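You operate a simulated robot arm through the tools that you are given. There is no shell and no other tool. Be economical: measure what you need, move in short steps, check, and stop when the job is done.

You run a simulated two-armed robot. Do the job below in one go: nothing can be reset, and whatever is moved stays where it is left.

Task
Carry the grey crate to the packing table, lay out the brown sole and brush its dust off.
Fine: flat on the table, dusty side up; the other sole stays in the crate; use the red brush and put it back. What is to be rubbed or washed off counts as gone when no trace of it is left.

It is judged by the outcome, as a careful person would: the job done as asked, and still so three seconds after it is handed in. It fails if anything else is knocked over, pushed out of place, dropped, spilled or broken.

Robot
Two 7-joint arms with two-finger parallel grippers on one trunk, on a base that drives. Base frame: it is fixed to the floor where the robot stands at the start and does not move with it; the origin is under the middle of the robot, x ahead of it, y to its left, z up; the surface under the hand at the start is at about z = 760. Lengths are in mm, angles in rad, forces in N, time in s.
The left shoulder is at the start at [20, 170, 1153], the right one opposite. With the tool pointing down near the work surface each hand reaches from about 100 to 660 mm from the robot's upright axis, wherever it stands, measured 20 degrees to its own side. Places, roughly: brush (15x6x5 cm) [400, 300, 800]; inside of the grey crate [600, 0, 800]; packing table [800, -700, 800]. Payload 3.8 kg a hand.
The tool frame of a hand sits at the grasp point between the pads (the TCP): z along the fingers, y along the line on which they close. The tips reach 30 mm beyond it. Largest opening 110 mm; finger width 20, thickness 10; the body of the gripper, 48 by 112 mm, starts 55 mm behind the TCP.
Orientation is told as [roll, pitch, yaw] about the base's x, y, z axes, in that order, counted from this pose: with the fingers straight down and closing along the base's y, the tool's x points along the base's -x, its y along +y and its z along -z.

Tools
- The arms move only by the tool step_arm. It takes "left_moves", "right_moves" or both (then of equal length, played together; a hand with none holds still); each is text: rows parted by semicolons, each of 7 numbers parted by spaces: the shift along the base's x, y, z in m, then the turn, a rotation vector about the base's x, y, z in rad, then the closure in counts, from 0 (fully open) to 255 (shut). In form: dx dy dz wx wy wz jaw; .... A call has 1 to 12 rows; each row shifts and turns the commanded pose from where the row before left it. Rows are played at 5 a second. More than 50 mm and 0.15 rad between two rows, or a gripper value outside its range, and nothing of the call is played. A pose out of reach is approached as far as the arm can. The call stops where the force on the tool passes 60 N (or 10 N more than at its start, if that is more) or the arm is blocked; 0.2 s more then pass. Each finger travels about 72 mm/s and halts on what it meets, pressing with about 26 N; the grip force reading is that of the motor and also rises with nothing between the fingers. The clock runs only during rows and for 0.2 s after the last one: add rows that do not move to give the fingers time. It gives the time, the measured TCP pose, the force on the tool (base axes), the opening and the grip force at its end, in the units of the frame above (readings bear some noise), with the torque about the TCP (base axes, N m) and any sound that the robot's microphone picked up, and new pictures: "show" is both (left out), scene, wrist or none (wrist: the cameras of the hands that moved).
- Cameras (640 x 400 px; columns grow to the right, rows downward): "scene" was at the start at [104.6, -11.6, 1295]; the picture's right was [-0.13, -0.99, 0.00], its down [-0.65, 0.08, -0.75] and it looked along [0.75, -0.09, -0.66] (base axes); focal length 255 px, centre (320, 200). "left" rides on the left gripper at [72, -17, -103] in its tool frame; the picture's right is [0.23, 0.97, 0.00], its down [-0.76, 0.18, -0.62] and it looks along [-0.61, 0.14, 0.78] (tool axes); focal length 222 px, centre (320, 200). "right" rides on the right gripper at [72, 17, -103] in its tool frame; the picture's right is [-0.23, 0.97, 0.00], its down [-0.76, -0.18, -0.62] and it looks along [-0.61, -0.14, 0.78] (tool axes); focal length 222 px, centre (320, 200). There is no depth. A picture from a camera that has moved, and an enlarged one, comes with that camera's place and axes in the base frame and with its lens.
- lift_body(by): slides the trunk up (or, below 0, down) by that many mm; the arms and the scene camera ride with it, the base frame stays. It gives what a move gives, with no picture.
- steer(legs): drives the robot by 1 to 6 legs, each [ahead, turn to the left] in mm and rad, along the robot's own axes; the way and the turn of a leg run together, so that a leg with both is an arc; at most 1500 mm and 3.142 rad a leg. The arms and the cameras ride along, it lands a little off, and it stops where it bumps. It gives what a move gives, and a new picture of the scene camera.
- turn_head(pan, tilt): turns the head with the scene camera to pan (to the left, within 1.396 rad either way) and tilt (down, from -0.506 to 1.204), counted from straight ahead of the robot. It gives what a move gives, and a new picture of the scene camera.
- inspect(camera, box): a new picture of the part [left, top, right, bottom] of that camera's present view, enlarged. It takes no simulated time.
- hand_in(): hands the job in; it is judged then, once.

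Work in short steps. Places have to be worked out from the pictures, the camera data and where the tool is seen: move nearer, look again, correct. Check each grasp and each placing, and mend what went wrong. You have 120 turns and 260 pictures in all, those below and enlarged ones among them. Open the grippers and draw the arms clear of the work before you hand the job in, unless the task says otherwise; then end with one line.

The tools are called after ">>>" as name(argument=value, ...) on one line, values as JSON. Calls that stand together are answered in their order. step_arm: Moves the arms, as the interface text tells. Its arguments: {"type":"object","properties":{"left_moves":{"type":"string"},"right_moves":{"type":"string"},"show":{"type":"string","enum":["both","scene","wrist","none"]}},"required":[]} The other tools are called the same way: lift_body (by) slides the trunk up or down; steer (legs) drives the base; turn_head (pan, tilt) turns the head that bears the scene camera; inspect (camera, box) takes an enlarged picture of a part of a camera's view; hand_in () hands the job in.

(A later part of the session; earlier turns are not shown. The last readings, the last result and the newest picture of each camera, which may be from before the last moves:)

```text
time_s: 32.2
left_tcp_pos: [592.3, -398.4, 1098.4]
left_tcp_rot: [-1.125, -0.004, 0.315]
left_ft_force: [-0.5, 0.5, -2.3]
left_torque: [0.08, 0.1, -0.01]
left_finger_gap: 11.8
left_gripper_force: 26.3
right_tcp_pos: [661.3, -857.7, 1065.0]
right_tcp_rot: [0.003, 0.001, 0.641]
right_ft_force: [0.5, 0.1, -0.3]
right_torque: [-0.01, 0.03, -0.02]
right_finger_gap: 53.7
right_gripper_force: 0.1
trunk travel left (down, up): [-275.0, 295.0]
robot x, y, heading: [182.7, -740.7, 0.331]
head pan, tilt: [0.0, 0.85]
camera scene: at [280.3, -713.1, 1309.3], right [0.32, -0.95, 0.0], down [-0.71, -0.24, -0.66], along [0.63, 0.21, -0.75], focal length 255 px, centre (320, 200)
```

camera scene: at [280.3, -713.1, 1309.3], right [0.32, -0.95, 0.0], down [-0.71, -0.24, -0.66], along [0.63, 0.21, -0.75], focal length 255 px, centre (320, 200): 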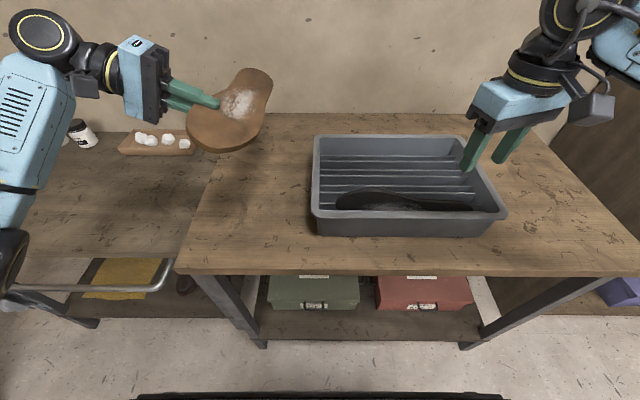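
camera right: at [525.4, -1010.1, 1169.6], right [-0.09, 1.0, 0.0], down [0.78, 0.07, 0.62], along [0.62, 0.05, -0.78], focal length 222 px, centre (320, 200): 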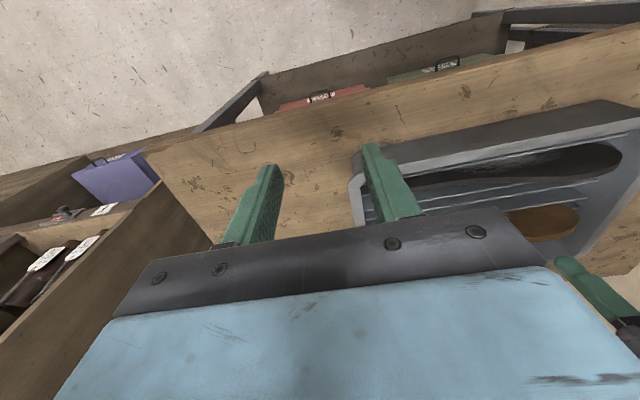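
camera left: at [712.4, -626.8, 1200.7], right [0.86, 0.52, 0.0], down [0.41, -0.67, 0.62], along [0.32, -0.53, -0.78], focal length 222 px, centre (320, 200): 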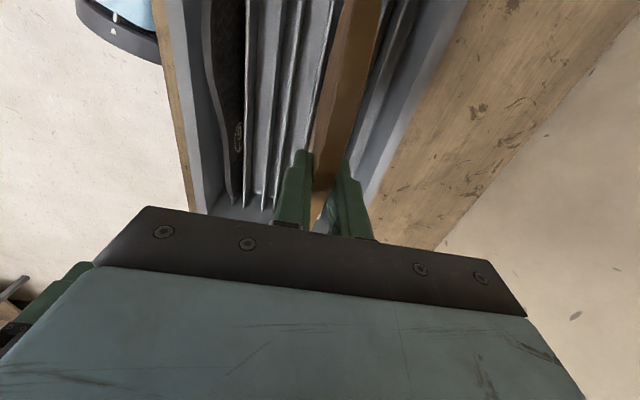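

The sole is now about 25° from flat with the dust up. I'll lower by arm moves and watch the elbow.

>>> step_arm(left_moves="0 0 -0.04 0 0 0 255;0 0 -0.04 0 0 0 255;0 0 -0.04 0 0 0 255;0 0 -0.03 0 0 0 255", show="scene")

```text
time_s: 33.2
left_tcp_pos: [590.4, -397.1, 948.4]
left_tcp_rot: [-1.12, -0.001, 0.316]
left_ft_force: [-0.1, 0.4, -2.2]
left_torque: [0.1, 0.12, -0.01]
left_finger_gap: 11.8
left_gripper_force: 26.2
right_tcp_pos: [661.5, -857.8, 1063.8]
right_tcp_rot: [0.003, 0.0, 0.642]
right_ft_force: [0.3, -0.2, -0.4]
right_torque: [-0.01, -0.01, 0.01]
right_finger_gap: 54.2
right_gripper_force: 0.0
trunk travel left (down, up): [-275.0, 295.0]
robot x, y, heading: [184.2, -741.8, 0.324]
head pan, tilt: [0.0, 0.85]
camera scene: at [280.4, -713.2, 1309.3], right [0.32, -0.95, 0.0], down [-0.71, -0.24, -0.66], along [0.62, 0.21, -0.75], focal length 255 px, centre (320, 200)
```

scene: 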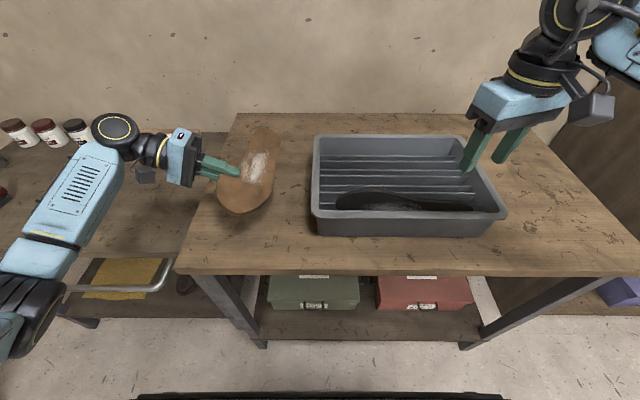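

Elbow stays in front of the table, clear. Lowering further to near contact.

>>> step_arm(left_moves="0 0 -0.03 0 0 0 255;0 0 -0.02 0 0 0 255;0 0 -0.006 0 0 0 255;0 0 0 0 0 0 255")

>>> inspect(camera="scene", box=[130, 100, 330, 290])

```text
time_s: 34.2
left_tcp_pos: [589.9, -396.6, 892.1]
left_tcp_rot: [-1.12, -0.001, 0.314]
left_ft_force: [-0.1, -0.1, -1.9]
left_torque: [0.08, 0.11, -0.03]
left_finger_gap: 11.8
left_gripper_force: 26.4
right_tcp_pos: [661.9, -858.3, 1065.3]
right_tcp_rot: [0.002, -0.001, 0.643]
right_ft_force: [0.2, 0.5, 0.2]
right_torque: [0.0, 0.0, -0.03]
right_finger_gap: 54.0
right_gripper_force: 0.0
trunk travel left (down, up): [-275.0, 295.0]
robot x, y, heading: [186.7, -743.5, 0.323]
head pan, tilt: [0.0, 0.85]
camera scene: at [280.3, -713.3, 1309.3], right [0.32, -0.95, 0.0], down [-0.71, -0.24, -0.66], along [0.63, 0.21, -0.75], focal length 255 px, centre (320, 200)
camera left: at [494.9, -337.2, 951.4], right [-0.35, 0.33, -0.88], down [0.53, 0.84, 0.11], along [0.78, -0.42, -0.47], focal length 222 px, centre (320, 200)
```

scene: 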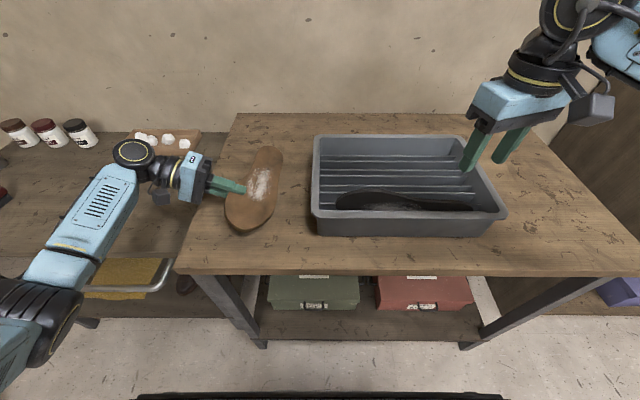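
left: 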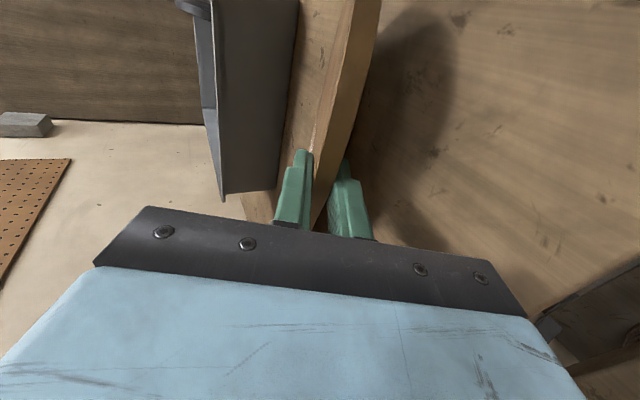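

```text
2.11 times, centred on (230, 195) of scene
camera zoom: at [280.3, -713.3, 1309.3], right [0.32, -0.95, 0.0], down [-0.71, -0.24, -0.66], along [0.63, 0.21, -0.75], focal length 536 px, centre (510, 210)
```

zoom: 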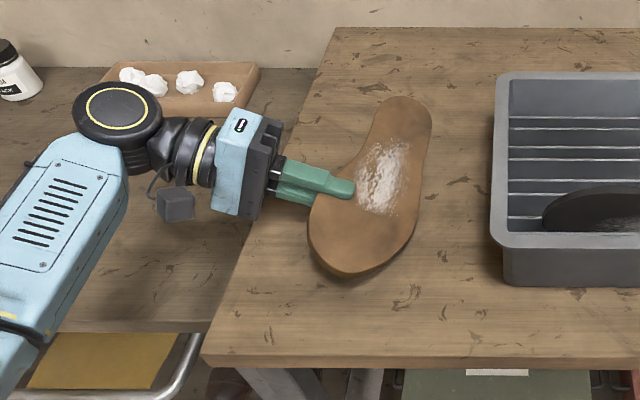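

Nearly down. I'll lower in small steps until I feel contact.

>>> step_arm(left_moves="0 0 -0.003 0 0 0 255;0 0 -0.003 0 0 0 255;0 0 -0.002 0 0 0 255;0 0 0 0 0 0 255", show="wrist")

```text
time_s: 35.2
left_tcp_pos: [591.0, -395.7, 884.6]
left_tcp_rot: [-1.124, -0.008, 0.319]
left_ft_force: [-7.8, 16.2, 20.5]
left_torque: [-1.15, -0.44, -0.06]
left_finger_gap: 13.1
left_gripper_force: 26.1
right_tcp_pos: [659.1, -856.1, 1065.2]
right_tcp_rot: [0.001, 0.0, 0.642]
right_ft_force: [-0.5, -0.8, -0.5]
right_torque: [-0.04, 0.02, -0.01]
right_finger_gap: 54.1
right_gripper_force: 0.1
trunk travel left (down, up): [-275.0, 295.0]
robot x, y, heading: [187.5, -744.8, 0.327]
head pan, tilt: [0.0, 0.85]
camera left: at [494.0, -336.0, 945.0], right [-0.34, 0.33, -0.88], down [0.52, 0.84, 0.11], along [0.78, -0.42, -0.46], focal length 222 px, centre (320, 200)
```

left: 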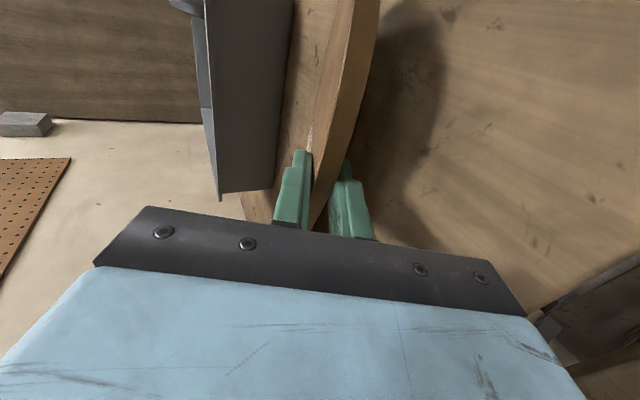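

The free edge is on the table. I'll ease off, open slightly so the sole rests on the lower finger, then slide the hand horizontally out to the left so the sole settles gently.

>>> step_arm(left_moves="0 0 0.002 0 0 0 255;0 0 0 0 0 0 200;0 0 0 0 0 0 185;0 0 0 0 0 0 185;-0.0031 0.0095 0 0 0 0 185;-0.0031 0.0095 0 0 0 0 185;-0.0031 0.0095 0 0 0 0 185")

>>> inspect(camera="scene", box=[130, 100, 330, 290])

```text
time_s: 36.8
left_tcp_pos: [581.1, -370.4, 885.5]
left_tcp_rot: [-1.12, -0.001, 0.314]
left_ft_force: [0.0, 0.3, -1.0]
left_torque: [0.05, 0.06, 0.01]
left_finger_gap: 30.6
left_gripper_force: 0.4
right_tcp_pos: [662.0, -858.0, 1065.2]
right_tcp_rot: [0.002, 0.001, 0.641]
right_ft_force: [-0.7, 0.2, 0.4]
right_torque: [-0.01, 0.0, 0.0]
right_finger_gap: 54.0
right_gripper_force: 0.1
trunk travel left (down, up): [-275.0, 295.0]
robot x, y, heading: [187.2, -740.4, 0.328]
head pan, tilt: [0.0, 0.85]
camera scene: at [280.2, -713.2, 1309.3], right [0.32, -0.95, 0.0], down [-0.71, -0.24, -0.66], along [0.63, 0.21, -0.75], focal length 255 px, centre (320, 200)
camera left: at [486.3, -309.2, 945.6], right [-0.35, 0.33, -0.88], down [0.53, 0.84, 0.11], along [0.78, -0.42, -0.47], focal length 222 px, centre (320, 200)
```

scene: 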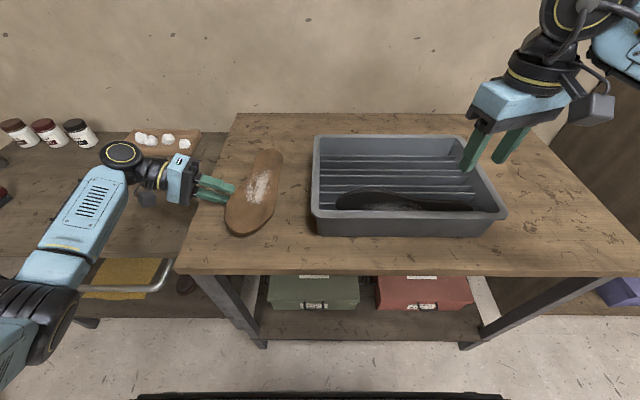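
left: 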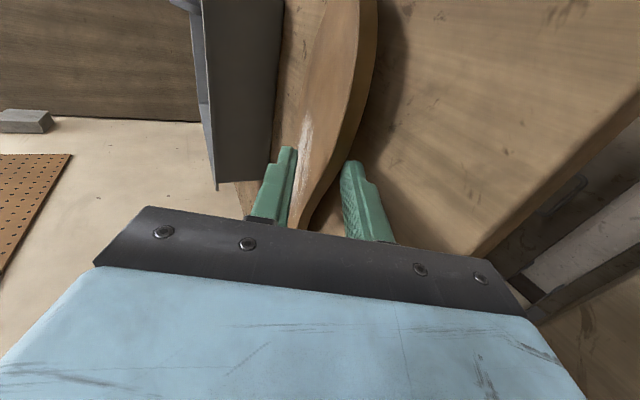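

```text
2.11 times, centred on (230, 195) of scene
camera zoom: at [280.2, -713.2, 1309.3], right [0.32, -0.95, 0.0], down [-0.71, -0.24, -0.66], along [0.63, 0.21, -0.75], focal length 536 px, centre (510, 210)
```

zoom: 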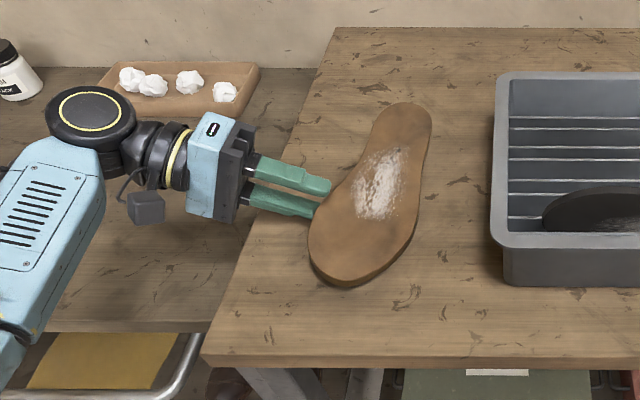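

The sole has come down onto the lower finger and is nearly flat. I'll continue sliding out left, then rise.

>>> step_arm(left_moves="-0.0031 0.0095 0 0 0 0 185;-0.0031 0.0095 0 0 0 0 185;-0.0031 0.0095 0 0 0 0 185;-0.0031 0.0095 0 0 0 0 185;0 0 0 0 0 0 185", show="wrist")

>>> inspect(camera="scene", box=[130, 100, 330, 290])

```text
time_s: 38.0
left_tcp_pos: [568.9, -332.1, 884.4]
left_tcp_rot: [-1.12, -0.001, 0.316]
left_ft_force: [0.5, 0.5, 0.2]
left_torque: [0.0, -0.01, -0.02]
left_finger_gap: 30.4
left_gripper_force: 0.1
right_tcp_pos: [661.4, -858.7, 1065.5]
right_tcp_rot: [0.001, -0.001, 0.641]
right_ft_force: [0.4, 0.0, 0.5]
right_torque: [-0.01, 0.01, -0.02]
right_finger_gap: 54.1
right_gripper_force: 0.0
trunk travel left (down, up): [-275.0, 295.0]
robot x, y, heading: [186.8, -742.2, 0.328]
head pan, tilt: [0.0, 0.85]
camera left: at [473.1, -271.8, 945.3], right [-0.35, 0.33, -0.88], down [0.53, 0.84, 0.11], along [0.78, -0.42, -0.47], focal length 222 px, centre (320, 200)
```

left: 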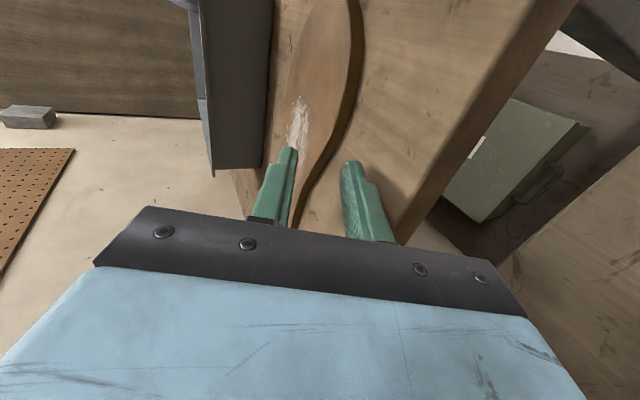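

```text
2.11 times, centred on (230, 195) of scene
camera zoom: at [280.2, -713.4, 1309.3], right [0.32, -0.95, 0.0], down [-0.71, -0.24, -0.66], along [0.63, 0.21, -0.75], focal length 536 px, centre (510, 210)
```

zoom: 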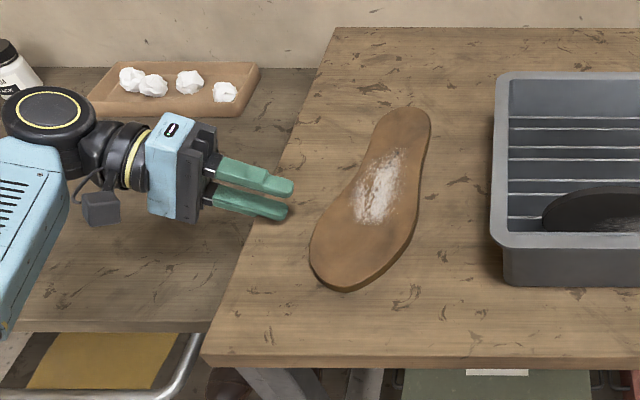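

The sole lies flat with its dusty side up, clear of the crate. I'll raise the left hand, turn it back to vertical and lift both hands for driving.

>>> step_arm(left_moves="-0.003 0.0095 0.04 0 0 0 100;-0.003 0.0095 0.045 0 0 0 100;0 0 0.045 0.133 0.0433 0 100;0 0 0.045 0.133 0.0433 0 50;0 0 0.02 0.133 0.0433 0 0;0 0 0 0.133 0.0433 0 0;0 0 0 0.133 0.0433 0 0;0 0 0 0.133 0.0433 0 0;0 0 0 0.133 0.0433 0 0;0 0 0 0.133 0.0433 0 0", show="scene")

>>> inspect(camera="scene", box=[200, 130, 310, 250])

```text
time_s: 40.2
left_tcp_pos: [563.8, -311.4, 1079.8]
left_tcp_rot: [-0.001, 0.0, 0.314]
left_ft_force: [0.2, 0.9, -0.2]
left_torque: [0.01, 0.0, 0.04]
left_finger_gap: 109.8
left_gripper_force: 0.1
right_tcp_pos: [661.9, -857.3, 1065.2]
right_tcp_rot: [0.001, 0.001, 0.641]
right_ft_force: [-0.4, 0.3, 0.4]
right_torque: [0.05, -0.01, -0.04]
right_finger_gap: 53.8
right_gripper_force: 0.1
trunk travel left (down, up): [-275.0, 295.0]
robot x, y, heading: [185.2, -744.3, 0.327]
head pan, tilt: [0.0, 0.85]
camera scene: at [280.3, -713.7, 1309.3], right [0.32, -0.95, 0.0], down [-0.71, -0.24, -0.66], along [0.63, 0.21, -0.75], focal length 255 px, centre (320, 200)
```

scene: 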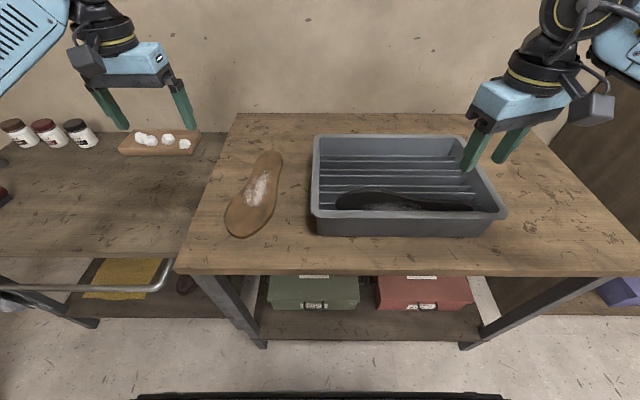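

```text
3.33 times, centred on (255, 190) of scene
camera zoom: at [280.3, -713.7, 1309.3], right [0.32, -0.95, 0.0], down [-0.71, -0.24, -0.66], along [0.63, 0.21, -0.75], focal length 849 px, centre (537, 233)
```

zoom: 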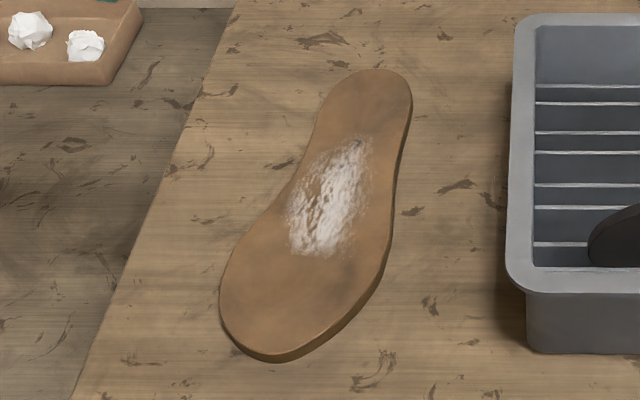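

Dust patch is clearly visible mid-sole. Now I'll drive back to the start spot to fetch the red brush.

>>> steer(legs=[[-100, 0], [0, 1.359], [781, 0], [0, -1.386]])

```text
time_s: 51.9
left_tcp_pos: [420.6, 414.5, 1079.1]
left_tcp_rot: [-0.003, 0.0, 0.253]
left_ft_force: [-0.1, 0.0, 0.3]
left_torque: [0.0, 0.01, 0.01]
left_finger_gap: 110.0
left_gripper_force: 0.0
right_tcp_pos: [486.3, -136.2, 1063.7]
right_tcp_rot: [0.001, 0.0, 0.582]
right_ft_force: [-0.7, 0.0, -0.3]
right_torque: [-0.03, 0.06, 0.0]
right_finger_gap: 53.7
right_gripper_force: 0.0
trunk travel left (down, up): [-275.0, 295.0]
robot x, y, heading: [18.0, 11.0, 0.273]
head pan, tilt: [0.0, 0.85]
camera scene: at [114.0, 30.7, 1309.3], right [0.26, -0.96, 0.0], down [-0.72, -0.2, -0.66], along [0.64, 0.17, -0.75], focal length 255 px, centre (320, 200)
```

scene: 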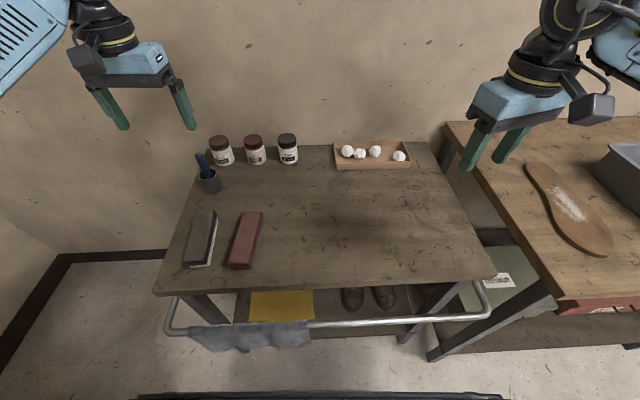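

Robot is back near the start; I can see brushes and even the sole. Zooming on the brushes.

>>> inspect(camera="scene", box=[160, 190, 300, 290])

>>> inspect(camera="left", box=[0, 0, 640, 400])

```text
4.00 times, centred on (230, 240) of scene
camera zoom: at [114.0, 30.7, 1309.3], right [0.26, -0.96, 0.0], down [-0.72, -0.2, -0.66], along [0.64, 0.17, -0.75], focal length 1018 px, centre (680, 40)
```

zoom: 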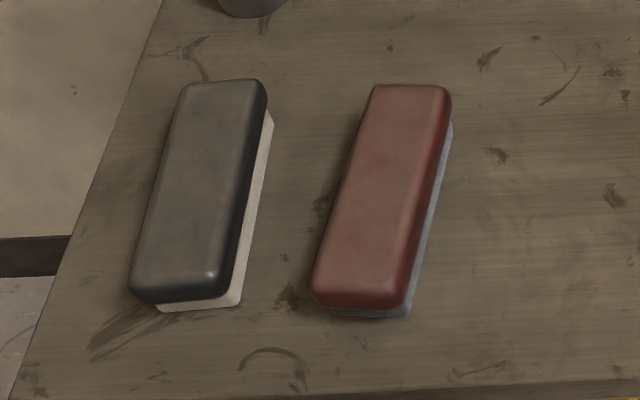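

```text
1.00 times, centred on (320, 200) of left (not enlarged: the box is as wide or as high as the picture)
camera zoom: at [355.1, 380.9, 1182.6], right [-0.46, 0.89, 0.0], down [0.69, 0.36, 0.62], along [0.55, 0.29, -0.78], focal length 222 px, centre (320, 200)
```

zoom: 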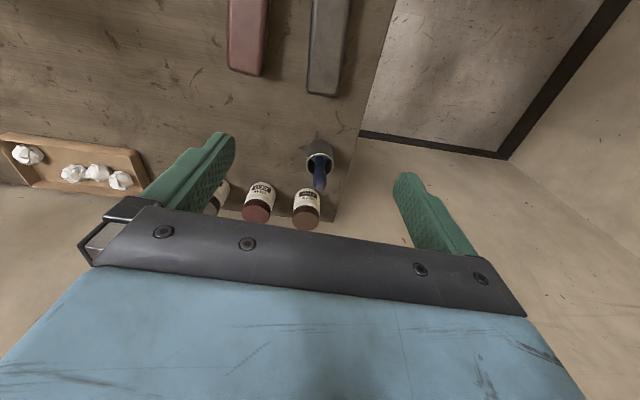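

Red brush centre is about (388,278), axis yaw ≈0.28, with a gap of about 40 mm to the black one. I'll move the left hand above it with the jaw opened to about 75 mm.

>>> step_arm(left_moves="-0.0055 -0.0227 -0.02 0 0 0.0045 81;-0.0055 -0.0227 -0.03 0 0 0.0045 81;-0.0055 -0.0227 -0.03 0 0 0.0045 81;-0.0055 -0.0227 -0.03 0 0 0.0045 81;-0.0055 -0.0227 -0.03 0 0 0.0045 81;-0.0055 -0.0227 -0.03 0 0 0.0045 81;0 0 0 0 0 0 81")

>>> inspect(camera="left", box=[160, 0, 480, 230])

>>> inspect(camera="scene", box=[160, 150, 320, 290])

```text
time_s: 53.5
left_tcp_pos: [387.1, 278.4, 909.6]
left_tcp_rot: [-0.001, 0.0, 0.281]
left_ft_force: [-0.8, -0.6, -0.6]
left_torque: [0.03, -0.03, 0.0]
left_finger_gap: 75.0
left_gripper_force: 0.2
right_tcp_pos: [485.2, -134.9, 1064.9]
right_tcp_rot: [0.002, 0.0, 0.581]
right_ft_force: [0.0, -0.2, 0.0]
right_torque: [0.0, 0.03, -0.01]
right_finger_gap: 53.9
right_gripper_force: 0.0
trunk travel left (down, up): [-275.0, 295.0]
robot x, y, heading: [16.3, 9.5, 0.267]
head pan, tilt: [0.0, 0.85]
camera scene: at [113.9, 31.0, 1309.3], right [0.26, -0.96, 0.0], down [-0.72, -0.2, -0.66], along [0.64, 0.17, -0.75], focal length 255 px, centre (320, 200)
camera left: at [322.9, 242.9, 1012.8], right [-0.49, 0.87, 0.0], down [0.68, 0.38, 0.62], along [0.54, 0.3, -0.78], focal length 222 px, centre (320, 200)
```

scene: 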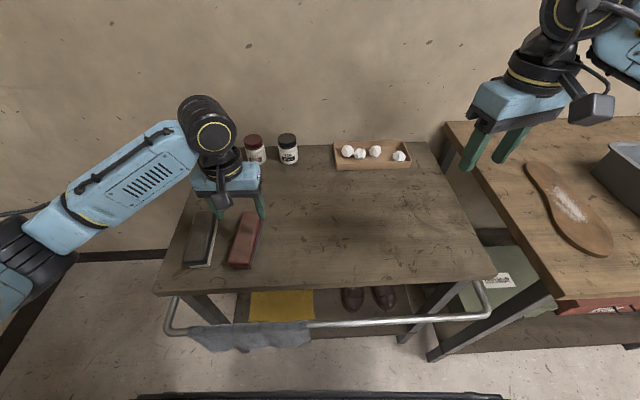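
left: 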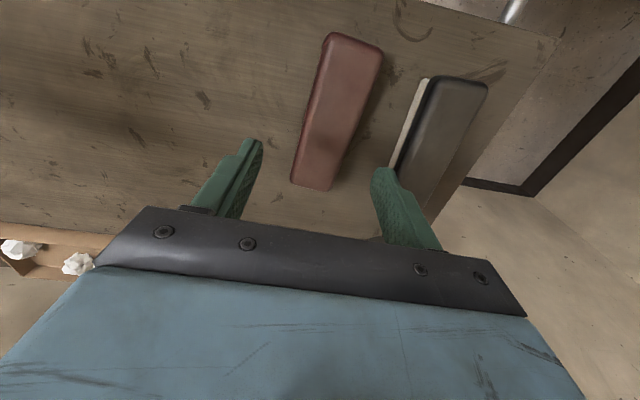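

```text
1.74 times, centred on (320, 115) of left
camera zoom: at [322.9, 242.9, 1012.8], right [-0.49, 0.87, 0.0], down [0.68, 0.38, 0.62], along [0.54, 0.3, -0.78], focal length 386 px, centre (320, 348)
```

zoom: 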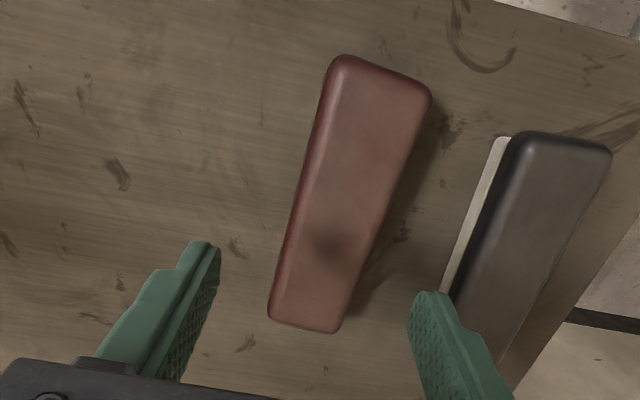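

```text
2.86 times, centred on (240, 220) of scene
camera zoom: at [113.9, 31.0, 1309.3], right [0.26, -0.96, 0.0], down [-0.72, -0.2, -0.66], along [0.64, 0.17, -0.75], focal length 727 px, centre (549, 143)
```

zoom: 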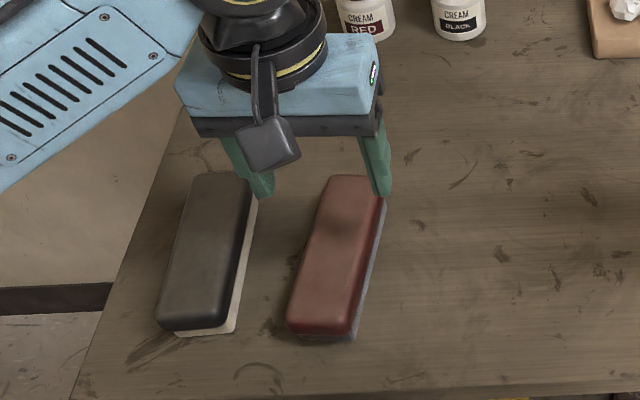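

The wrist view says the brush axis is about 8 mm further left and yaw ≈0.255. I'll correct and come down to just above it.

>>> step_arm(left_moves="-0.001 0.007 -0.025 0 0 -0.025 81;0 0 -0.025 0 0 0 81;0 0 0 0 0 0 81", show="none")

>>> inspect(camera="left", box=[180, 0, 500, 230])

>>> inspect(camera="scene", box=[160, 150, 320, 290])

```text
time_s: 54.3
left_tcp_pos: [388.2, 285.4, 858.1]
left_tcp_rot: [0.0, 0.0, 0.255]
left_ft_force: [0.3, -0.7, -0.3]
left_torque: [-0.02, 0.0, 0.01]
left_finger_gap: 75.3
left_gripper_force: 0.0
right_tcp_pos: [484.9, -136.8, 1063.9]
right_tcp_rot: [0.002, -0.001, 0.58]
right_ft_force: [0.0, -0.5, -0.4]
right_torque: [-0.04, 0.04, 0.02]
right_finger_gap: 54.0
right_gripper_force: 0.0
trunk travel left (down, up): [-275.0, 295.0]
robot x, y, heading: [16.1, 6.3, 0.268]
head pan, tilt: [0.0, 0.85]
```

```text
1.74 times, centred on (340, 115) of left
camera zoom: at [321.6, 252.1, 961.8], right [-0.47, 0.89, 0.0], down [0.69, 0.37, 0.62], along [0.55, 0.29, -0.78], focal length 386 px, centre (285, 348)
```

zoom: 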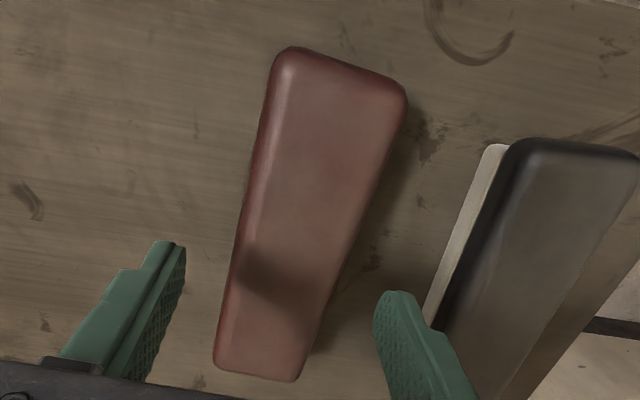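

```text
2.86 times, centred on (240, 220) of scene
camera zoom: at [113.9, 31.0, 1309.3], right [0.26, -0.96, 0.0], down [-0.72, -0.2, -0.66], along [0.64, 0.17, -0.75], focal length 727 px, centre (549, 143)
```

zoom: 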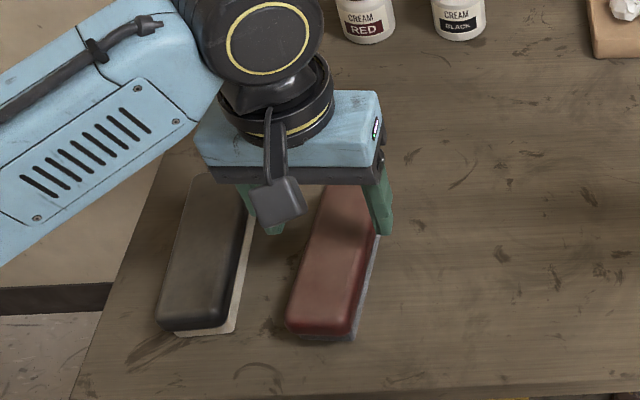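

Aligned to within 3 mm. I'll shift, lower so the tips engage only the wooden block (TCP ≈818), and close.

>>> step_arm(left_moves="-0.003 0.0025 -0.02 0 0 0 81;0 0 -0.02 0 0 0 81;0 0 0 0 0 0 81;0 0 0 0 0 0 255;0 0 0 0 0 0 255;0 0 0 0 0 0 255")

>>> inspect(camera="scene", box=[160, 150, 320, 290])

```text
time_s: 55.7
left_tcp_pos: [384.6, 288.9, 819.8]
left_tcp_rot: [-0.004, -0.001, 0.255]
left_ft_force: [0.6, 0.5, 0.4]
left_torque: [-0.03, -0.04, -0.01]
left_finger_gap: 51.6
left_gripper_force: 25.9
right_tcp_pos: [485.2, -136.3, 1064.3]
right_tcp_rot: [0.001, 0.001, 0.581]
right_ft_force: [0.6, 0.0, -0.1]
right_torque: [0.02, -0.02, -0.02]
right_finger_gap: 53.8
right_gripper_force: 0.1
trunk travel left (down, up): [-275.0, 295.0]
robot x, y, heading: [18.5, 5.8, 0.265]
head pan, tilt: [0.0, 0.85]
camera scene: at [114.0, 30.9, 1309.3], right [0.26, -0.96, 0.0], down [-0.72, -0.2, -0.66], along [0.64, 0.17, -0.75], focal length 255 px, centre (320, 200)
camera left: at [318.1, 255.1, 922.5], right [-0.47, 0.88, 0.0], down [0.69, 0.37, 0.62], along [0.55, 0.29, -0.78], focal length 222 px, centre (320, 200)
```

scene: 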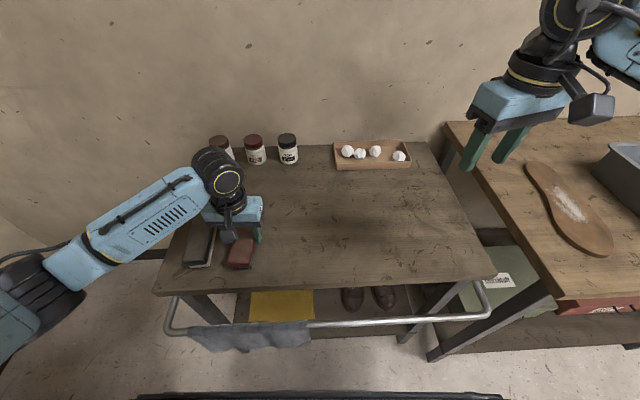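
left: 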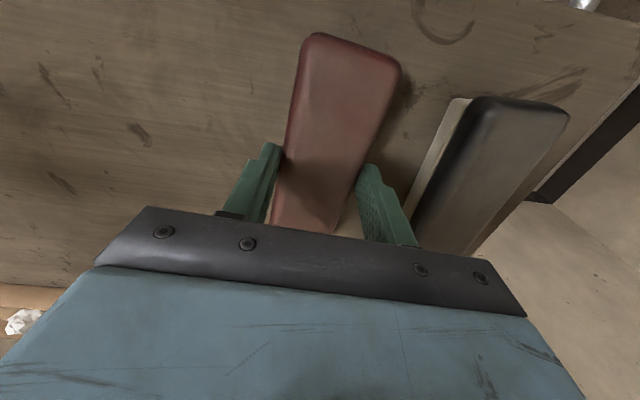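

```text
2.86 times, centred on (240, 220) of scene
camera zoom: at [114.0, 30.9, 1309.3], right [0.26, -0.96, 0.0], down [-0.72, -0.2, -0.66], along [0.64, 0.17, -0.75], focal length 727 px, centre (549, 143)
```

zoom: 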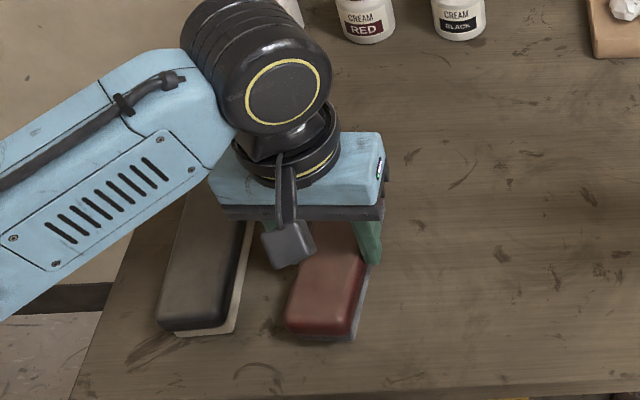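

Brush gripped (51.6 mm) at TCP (384.6, 288.9, 819.8), yaw 0.255; I'll return it to exactly that pose. Lifting.

>>> step_arm(left_moves="0 0 0.02 0 0 0 255;0 0 0.04 0 0 0 255;0 0 0.045 0 0 0 255;0 0 0.045 0 0 0 255;0 0 0.045 0 0 0 255;0 0 0.045 0 0 0 255")

```text
time_s: 57.1
left_tcp_pos: [385.9, 288.9, 1059.8]
left_tcp_rot: [-0.001, -0.001, 0.256]
left_ft_force: [-0.7, -0.4, -0.5]
left_torque: [0.0, -0.03, 0.0]
left_finger_gap: 51.6
left_gripper_force: 26.0
right_tcp_pos: [484.9, -136.2, 1065.6]
right_tcp_rot: [0.003, 0.0, 0.581]
right_ft_force: [0.5, 1.0, 0.0]
right_torque: [0.03, -0.02, 0.02]
right_finger_gap: 53.9
right_gripper_force: 0.0
trunk travel left (down, up): [-275.0, 295.0]
robot x, y, heading: [15.0, 5.9, 0.269]
head pan, tilt: [0.0, 0.85]
camera scene: at [113.7, 30.6, 1309.3], right [0.26, -0.96, 0.0], down [-0.72, -0.2, -0.66], along [0.64, 0.17, -0.75], focal length 255 px, centre (320, 200)
camera left: at [318.9, 254.8, 1162.6], right [-0.47, 0.88, 0.0], down [0.69, 0.37, 0.62], along [0.55, 0.29, -0.78], focal length 222 px, centre (320, 200)
```

scene: 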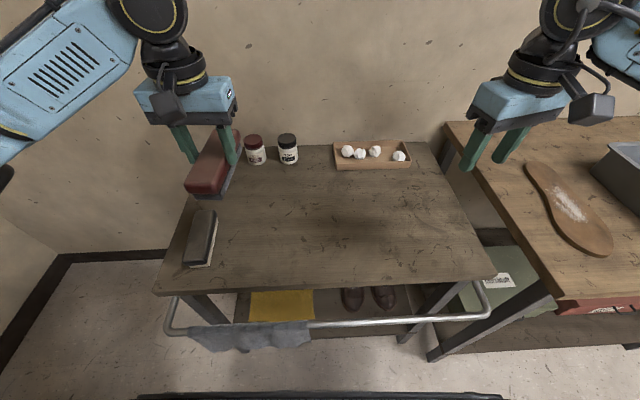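
left: 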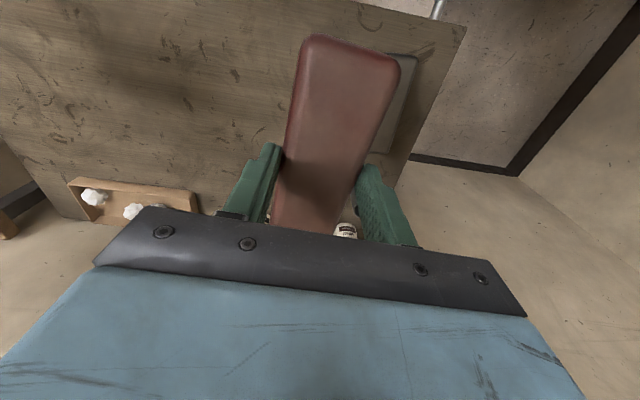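

The brush is secure. I'll drive back to the packing table, squared to it.

>>> steer(legs=[[-100, 0], [0, -1.609], [769, 0], [0, 1.654], [105, 0]])

```text
time_s: 70.7
left_tcp_pos: [553.1, -411.5, 1058.8]
left_tcp_rot: [-0.001, 0.002, 0.343]
left_ft_force: [0.4, -0.2, -2.1]
left_torque: [0.04, 0.0, 0.0]
left_finger_gap: 51.4
left_gripper_force: 26.3
right_tcp_pos: [690.2, -827.0, 1065.0]
right_tcp_rot: [0.001, 0.002, 0.671]
right_ft_force: [0.8, -0.3, -0.3]
right_torque: [-0.01, 0.02, 0.02]
right_finger_gap: 53.8
right_gripper_force: 0.0
trunk travel left (down, up): [-275.0, 295.0]
robot x, y, heading: [210.9, -727.4, 0.355]
head pan, tilt: [0.0, 0.85]
camera scene: at [305.2, -693.5, 1309.2], right [0.35, -0.94, 0.0], down [-0.71, -0.26, -0.66], along [0.62, 0.23, -0.75], focal length 255 px, centre (320, 200)
```

scene: 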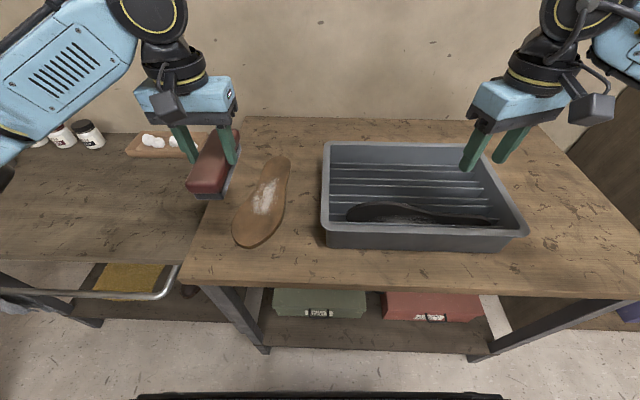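

>>> inspect(camera="scene", box=[210, 130, 330, 260])

>>> inspect(camera="left", box=[0, 0, 640, 400])

```text
3.08 times, centred on (270, 195) of scene
camera zoom: at [305.2, -693.5, 1309.2], right [0.35, -0.94, 0.0], down [-0.71, -0.26, -0.66], along [0.62, 0.23, -0.75], focal length 783 px, centre (474, 215)
```

zoom: 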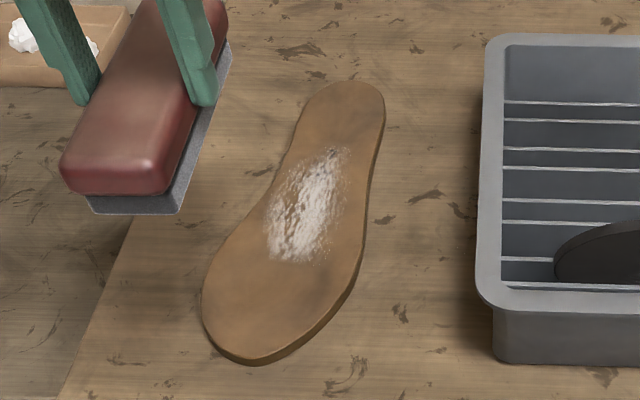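

```text
1.00 times, centred on (320, 200) of left (not enlarged: the box is as wide or as high as the picture)
camera zoom: at [489.9, -452.1, 1161.9], right [-0.54, 0.84, 0.0], down [0.66, 0.43, 0.62], along [0.52, 0.34, -0.78], focal length 222 px, centre (320, 200)
```

zoom: 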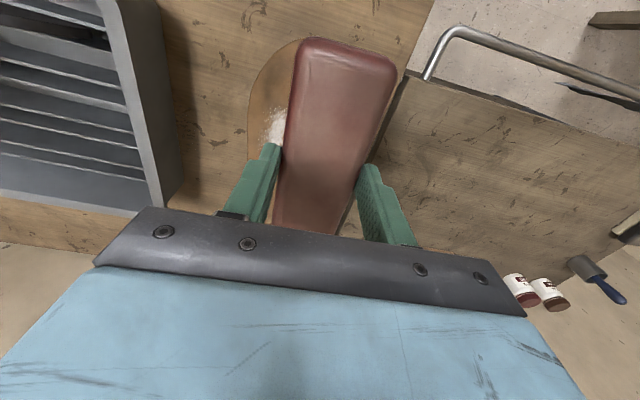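

Dust runs about 120 mm along the sole axis (yaw ≈0.234), centred near (653,-428) and about 60 mm wide. I'll bring the brush over it, aligned and about 40 mm above.

>>> step_arm(left_moves="0.0243 -0.0004 -0.027 0 0 -0.027 255;0.0243 -0.0004 -0.027 0 0 -0.027 255;0.0243 -0.0004 -0.027 0 0 -0.027 255;0.0243 -0.0004 -0.027 0 0 -0.027 255;0 0 0 0 0 0 255")

>>> inspect(camera="scene", box=[190, 110, 330, 260])

```text
time_s: 71.9
left_tcp_pos: [648.6, -413.8, 951.2]
left_tcp_rot: [-0.002, 0.0, 0.234]
left_ft_force: [-0.6, 0.7, -0.8]
left_torque: [0.02, -0.01, 0.02]
left_finger_gap: 51.4
left_gripper_force: 25.4
right_tcp_pos: [689.1, -827.2, 1065.1]
right_tcp_rot: [0.002, 0.0, 0.668]
right_ft_force: [0.0, 0.0, 0.7]
right_torque: [0.02, 0.02, -0.01]
right_finger_gap: 53.8
right_gripper_force: 0.0
trunk travel left (down, up): [-275.0, 295.0]
robot x, y, heading: [212.1, -729.3, 0.357]
head pan, tilt: [0.0, 0.85]
camera scene: at [303.7, -693.9, 1309.3], right [0.35, -0.94, 0.0], down [-0.7, -0.26, -0.66], along [0.62, 0.23, -0.75], focal length 255 px, centre (320, 200)
camera left: at [582.5, -446.5, 1053.7], right [-0.45, 0.89, 0.0], down [0.7, 0.35, 0.62], along [0.56, 0.28, -0.78], focal length 222 px, centre (320, 200)
```

scene: 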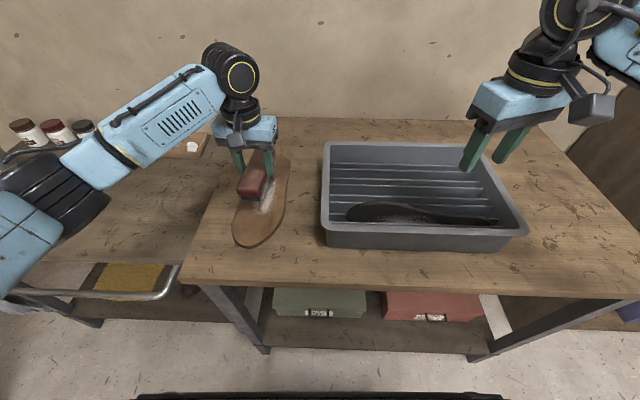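
left: 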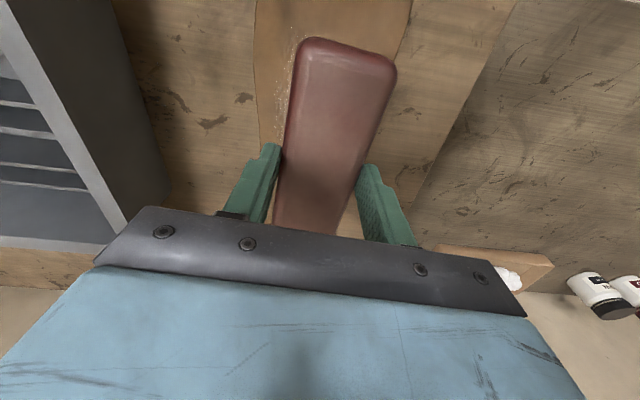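

```text
2.67 times, centred on (260, 185) of scene
camera zoom: at [303.7, -693.9, 1309.3], right [0.35, -0.94, 0.0], down [-0.7, -0.26, -0.66], along [0.62, 0.23, -0.75], focal length 679 px, centre (480, 240)
```

zoom: 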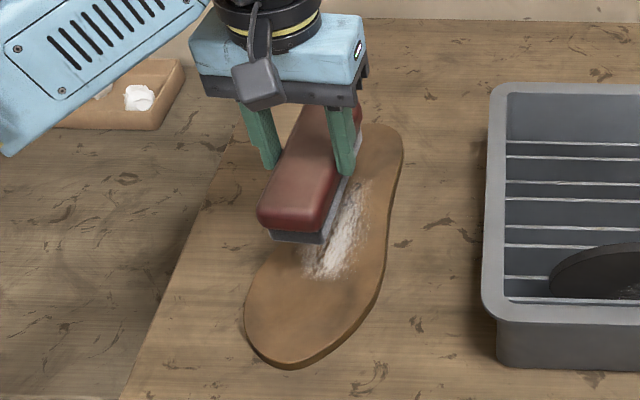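

Brush is well placed over the left half of the dust. Lowering to touch.

>>> step_arm(left_moves="0 0 -0.025 0 0 0 255;0 0 -0.01 0 0 0 255;0 0 -0.003 0 0 0 255;0 0 -0.002 0 0 0 255;0 0 0 0 0 0 255", show="none")

```text
time_s: 73.1
left_tcp_pos: [648.3, -414.6, 911.5]
left_tcp_rot: [-0.003, 0.0, 0.235]
left_ft_force: [0.0, 0.2, 1.6]
left_torque: [0.11, 0.0, 0.0]
left_finger_gap: 51.4
left_gripper_force: 25.5
right_tcp_pos: [688.3, -827.2, 1065.6]
right_tcp_rot: [0.003, 0.0, 0.67]
right_ft_force: [1.1, 0.1, -1.0]
right_torque: [0.0, 0.02, -0.01]
right_finger_gap: 54.1
right_gripper_force: 0.0
trunk travel left (down, up): [-275.0, 295.0]
robot x, y, heading: [208.4, -726.9, 0.357]
head pan, tilt: [0.0, 0.85]
```

Just touching at z≈911. I'll press 2 mm more and make gentle strokes along the sole axis, checking force.

>>> step_arm(left_moves="0 0 -0.002 0 0 0 255;0.0165 0.004 0 0 0 0 255;0.0165 0.004 0 0 0 0 255;-0.0165 -0.004 0 0 0 0 255;-0.0165 -0.004 0 0 0 0 255;-0.0165 -0.004 0 0 0 0 255;-0.0165 -0.004 0 0 0 0 255;0.0165 0.004 0 0 0 0 255;0.0165 0.004 0 0 0 0 255")

>>> inspect(camera="scene", box=[190, 110, 330, 260])

```text
time_s: 75.1
left_tcp_pos: [646.3, -415.4, 908.4]
left_tcp_rot: [-0.001, 0.002, 0.235]
left_ft_force: [-8.3, -3.4, 10.3]
left_torque: [-0.16, 0.76, 0.1]
left_finger_gap: 51.6
left_gripper_force: 25.6
right_tcp_pos: [687.5, -827.9, 1065.5]
right_tcp_rot: [0.001, -0.003, 0.67]
right_ft_force: [-1.7, -0.2, 0.4]
right_torque: [-0.04, -0.05, 0.0]
right_finger_gap: 53.8
right_gripper_force: 0.1
trunk travel left (down, up): [-275.0, 295.0]
robot x, y, heading: [207.5, -728.5, 0.353]
head pan, tilt: [0.0, 0.85]
camera scene: at [302.1, -694.9, 1309.4], right [0.35, -0.94, 0.0], down [-0.7, -0.26, -0.66], along [0.62, 0.23, -0.75], focal length 255 px, centre (320, 200)
camera left: at [579.4, -447.8, 1011.8], right [-0.45, 0.89, 0.0], down [0.7, 0.35, 0.62], along [0.56, 0.28, -0.78], focal length 222 px, centre (320, 200)
```

scene: 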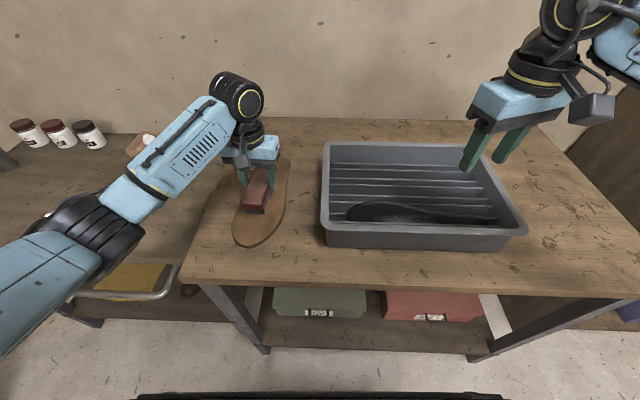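
left: 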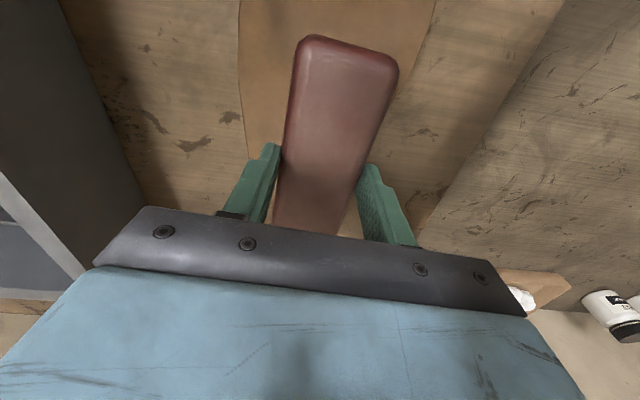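

```text
2.67 times, centred on (260, 185) of scene
camera zoom: at [302.1, -694.9, 1309.4], right [0.35, -0.94, 0.0], down [-0.7, -0.26, -0.66], along [0.62, 0.23, -0.75], focal length 679 px, centre (480, 240)
```

zoom: 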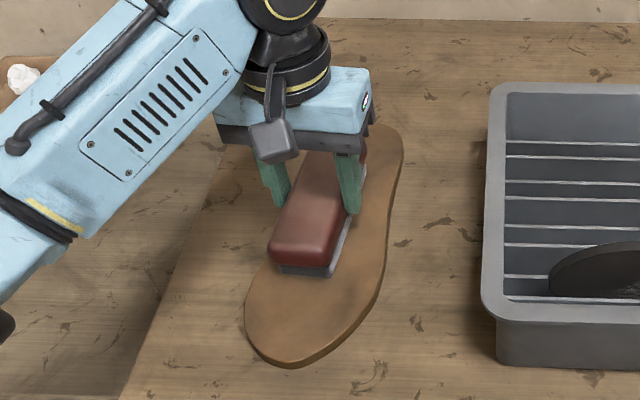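

The sole stayed put and the visible dust is already going. I'll stroke across the right half and back over the left as well.

>>> step_arm(left_moves="0.003 -0.0135 0 0 0 0 255;0.003 -0.0135 0 0 0 0 255;0.0195 0.0045 0 0 0 0 255;0.0195 0.0045 0 0 0 0 255;-0.0195 -0.0045 0 0 0 0 255;-0.0195 -0.0045 0 0 0 0 255;-0.0195 -0.0045 0 0 0 0 255;-0.0195 -0.0045 0 0 0 0 255;0.0195 0.0045 0 0 0 0 255;0.0195 0.0045 0 0 0 0 255", show="none")

>>> step_arm(left_moves="-0.003 0.0135 0 0 0 0 255;-0.003 0.0135 0 0 0 0 255;-0.001 0.006 0 0 0 0 255;0.0195 0.0045 0 0 0 0 255;0.0195 0.0045 0 0 0 0 255;-0.0195 -0.0045 0 0 0 0 255;-0.0195 -0.0045 0 0 0 0 255;-0.0195 -0.0045 0 0 0 0 255;-0.0195 -0.0045 0 0 0 0 255;0 0 0.03 0 0 0 255;-0.01 0.03 0.035 0 0 0 255;-0.015 0.045 0.01 0 0 0 255")

>>> inspect(camera="scene", box=[210, 140, 320, 260])

```text
time_s: 77.3
left_tcp_pos: [654.0, -440.8, 908.4]
left_tcp_rot: [-0.001, 0.002, 0.235]
left_ft_force: [-0.1, -0.3, -1.0]
left_torque: [0.0, 0.0, 0.0]
left_finger_gap: 51.3
left_gripper_force: 26.0
right_tcp_pos: [689.9, -827.7, 1065.6]
right_tcp_rot: [0.0, 0.0, 0.671]
right_ft_force: [-0.3, 0.8, 0.0]
right_torque: [-0.02, 0.04, -0.02]
right_finger_gap: 53.9
right_gripper_force: 0.0
trunk travel left (down, up): [-275.0, 295.0]
robot x, y, heading: [208.3, -730.3, 0.354]
head pan, tilt: [0.0, 0.85]
```

```text
time_s: 79.9
left_tcp_pos: [584.5, -343.3, 984.5]
left_tcp_rot: [-0.004, -0.001, 0.236]
left_ft_force: [-0.9, -0.2, -0.6]
left_torque: [-0.02, 0.03, 0.0]
left_finger_gap: 51.3
left_gripper_force: 26.2
right_tcp_pos: [689.2, -827.7, 1065.2]
right_tcp_rot: [0.0, 0.0, 0.669]
right_ft_force: [0.1, -0.5, 0.5]
right_torque: [-0.04, 0.0, 0.0]
right_finger_gap: 53.9
right_gripper_force: 0.1
trunk travel left (down, up): [-275.0, 295.0]
robot x, y, heading: [210.2, -727.7, 0.358]
head pan, tilt: [0.0, 0.85]
camera scene: at [303.5, -693.2, 1309.3], right [0.35, -0.94, 0.0], down [-0.7, -0.26, -0.66], along [0.62, 0.23, -0.75], focal length 255 px, centre (320, 200)
camera left: at [516.9, -375.4, 1088.3], right [-0.45, 0.89, 0.0], down [0.7, 0.35, 0.62], along [0.56, 0.28, -0.78], focal length 222 px, centre (320, 200)
```

scene: 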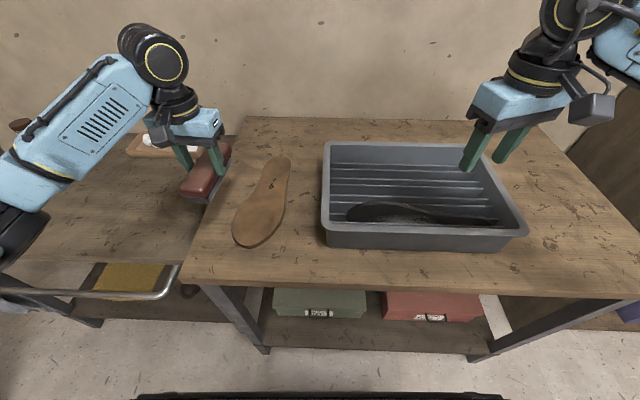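
left: 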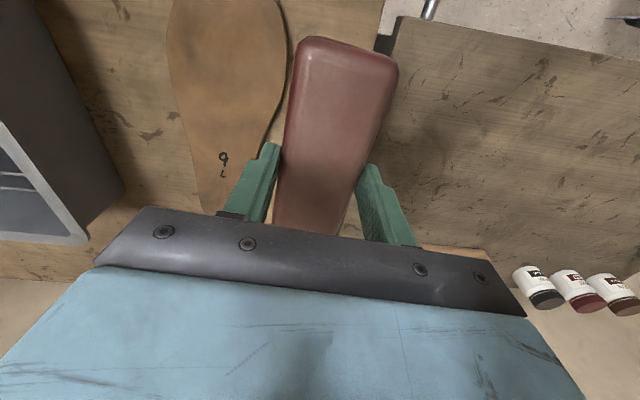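

```text
3.33 times, centred on (265, 200) of scene
camera zoom: at [303.5, -693.2, 1309.3], right [0.35, -0.94, 0.0], down [-0.7, -0.26, -0.66], along [0.62, 0.23, -0.75], focal length 849 px, centre (503, 200)
```

zoom: 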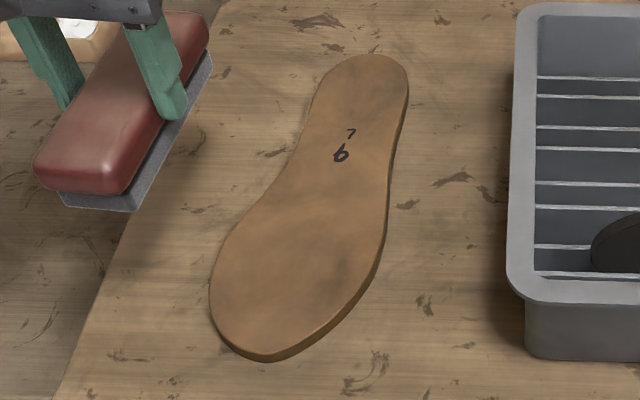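

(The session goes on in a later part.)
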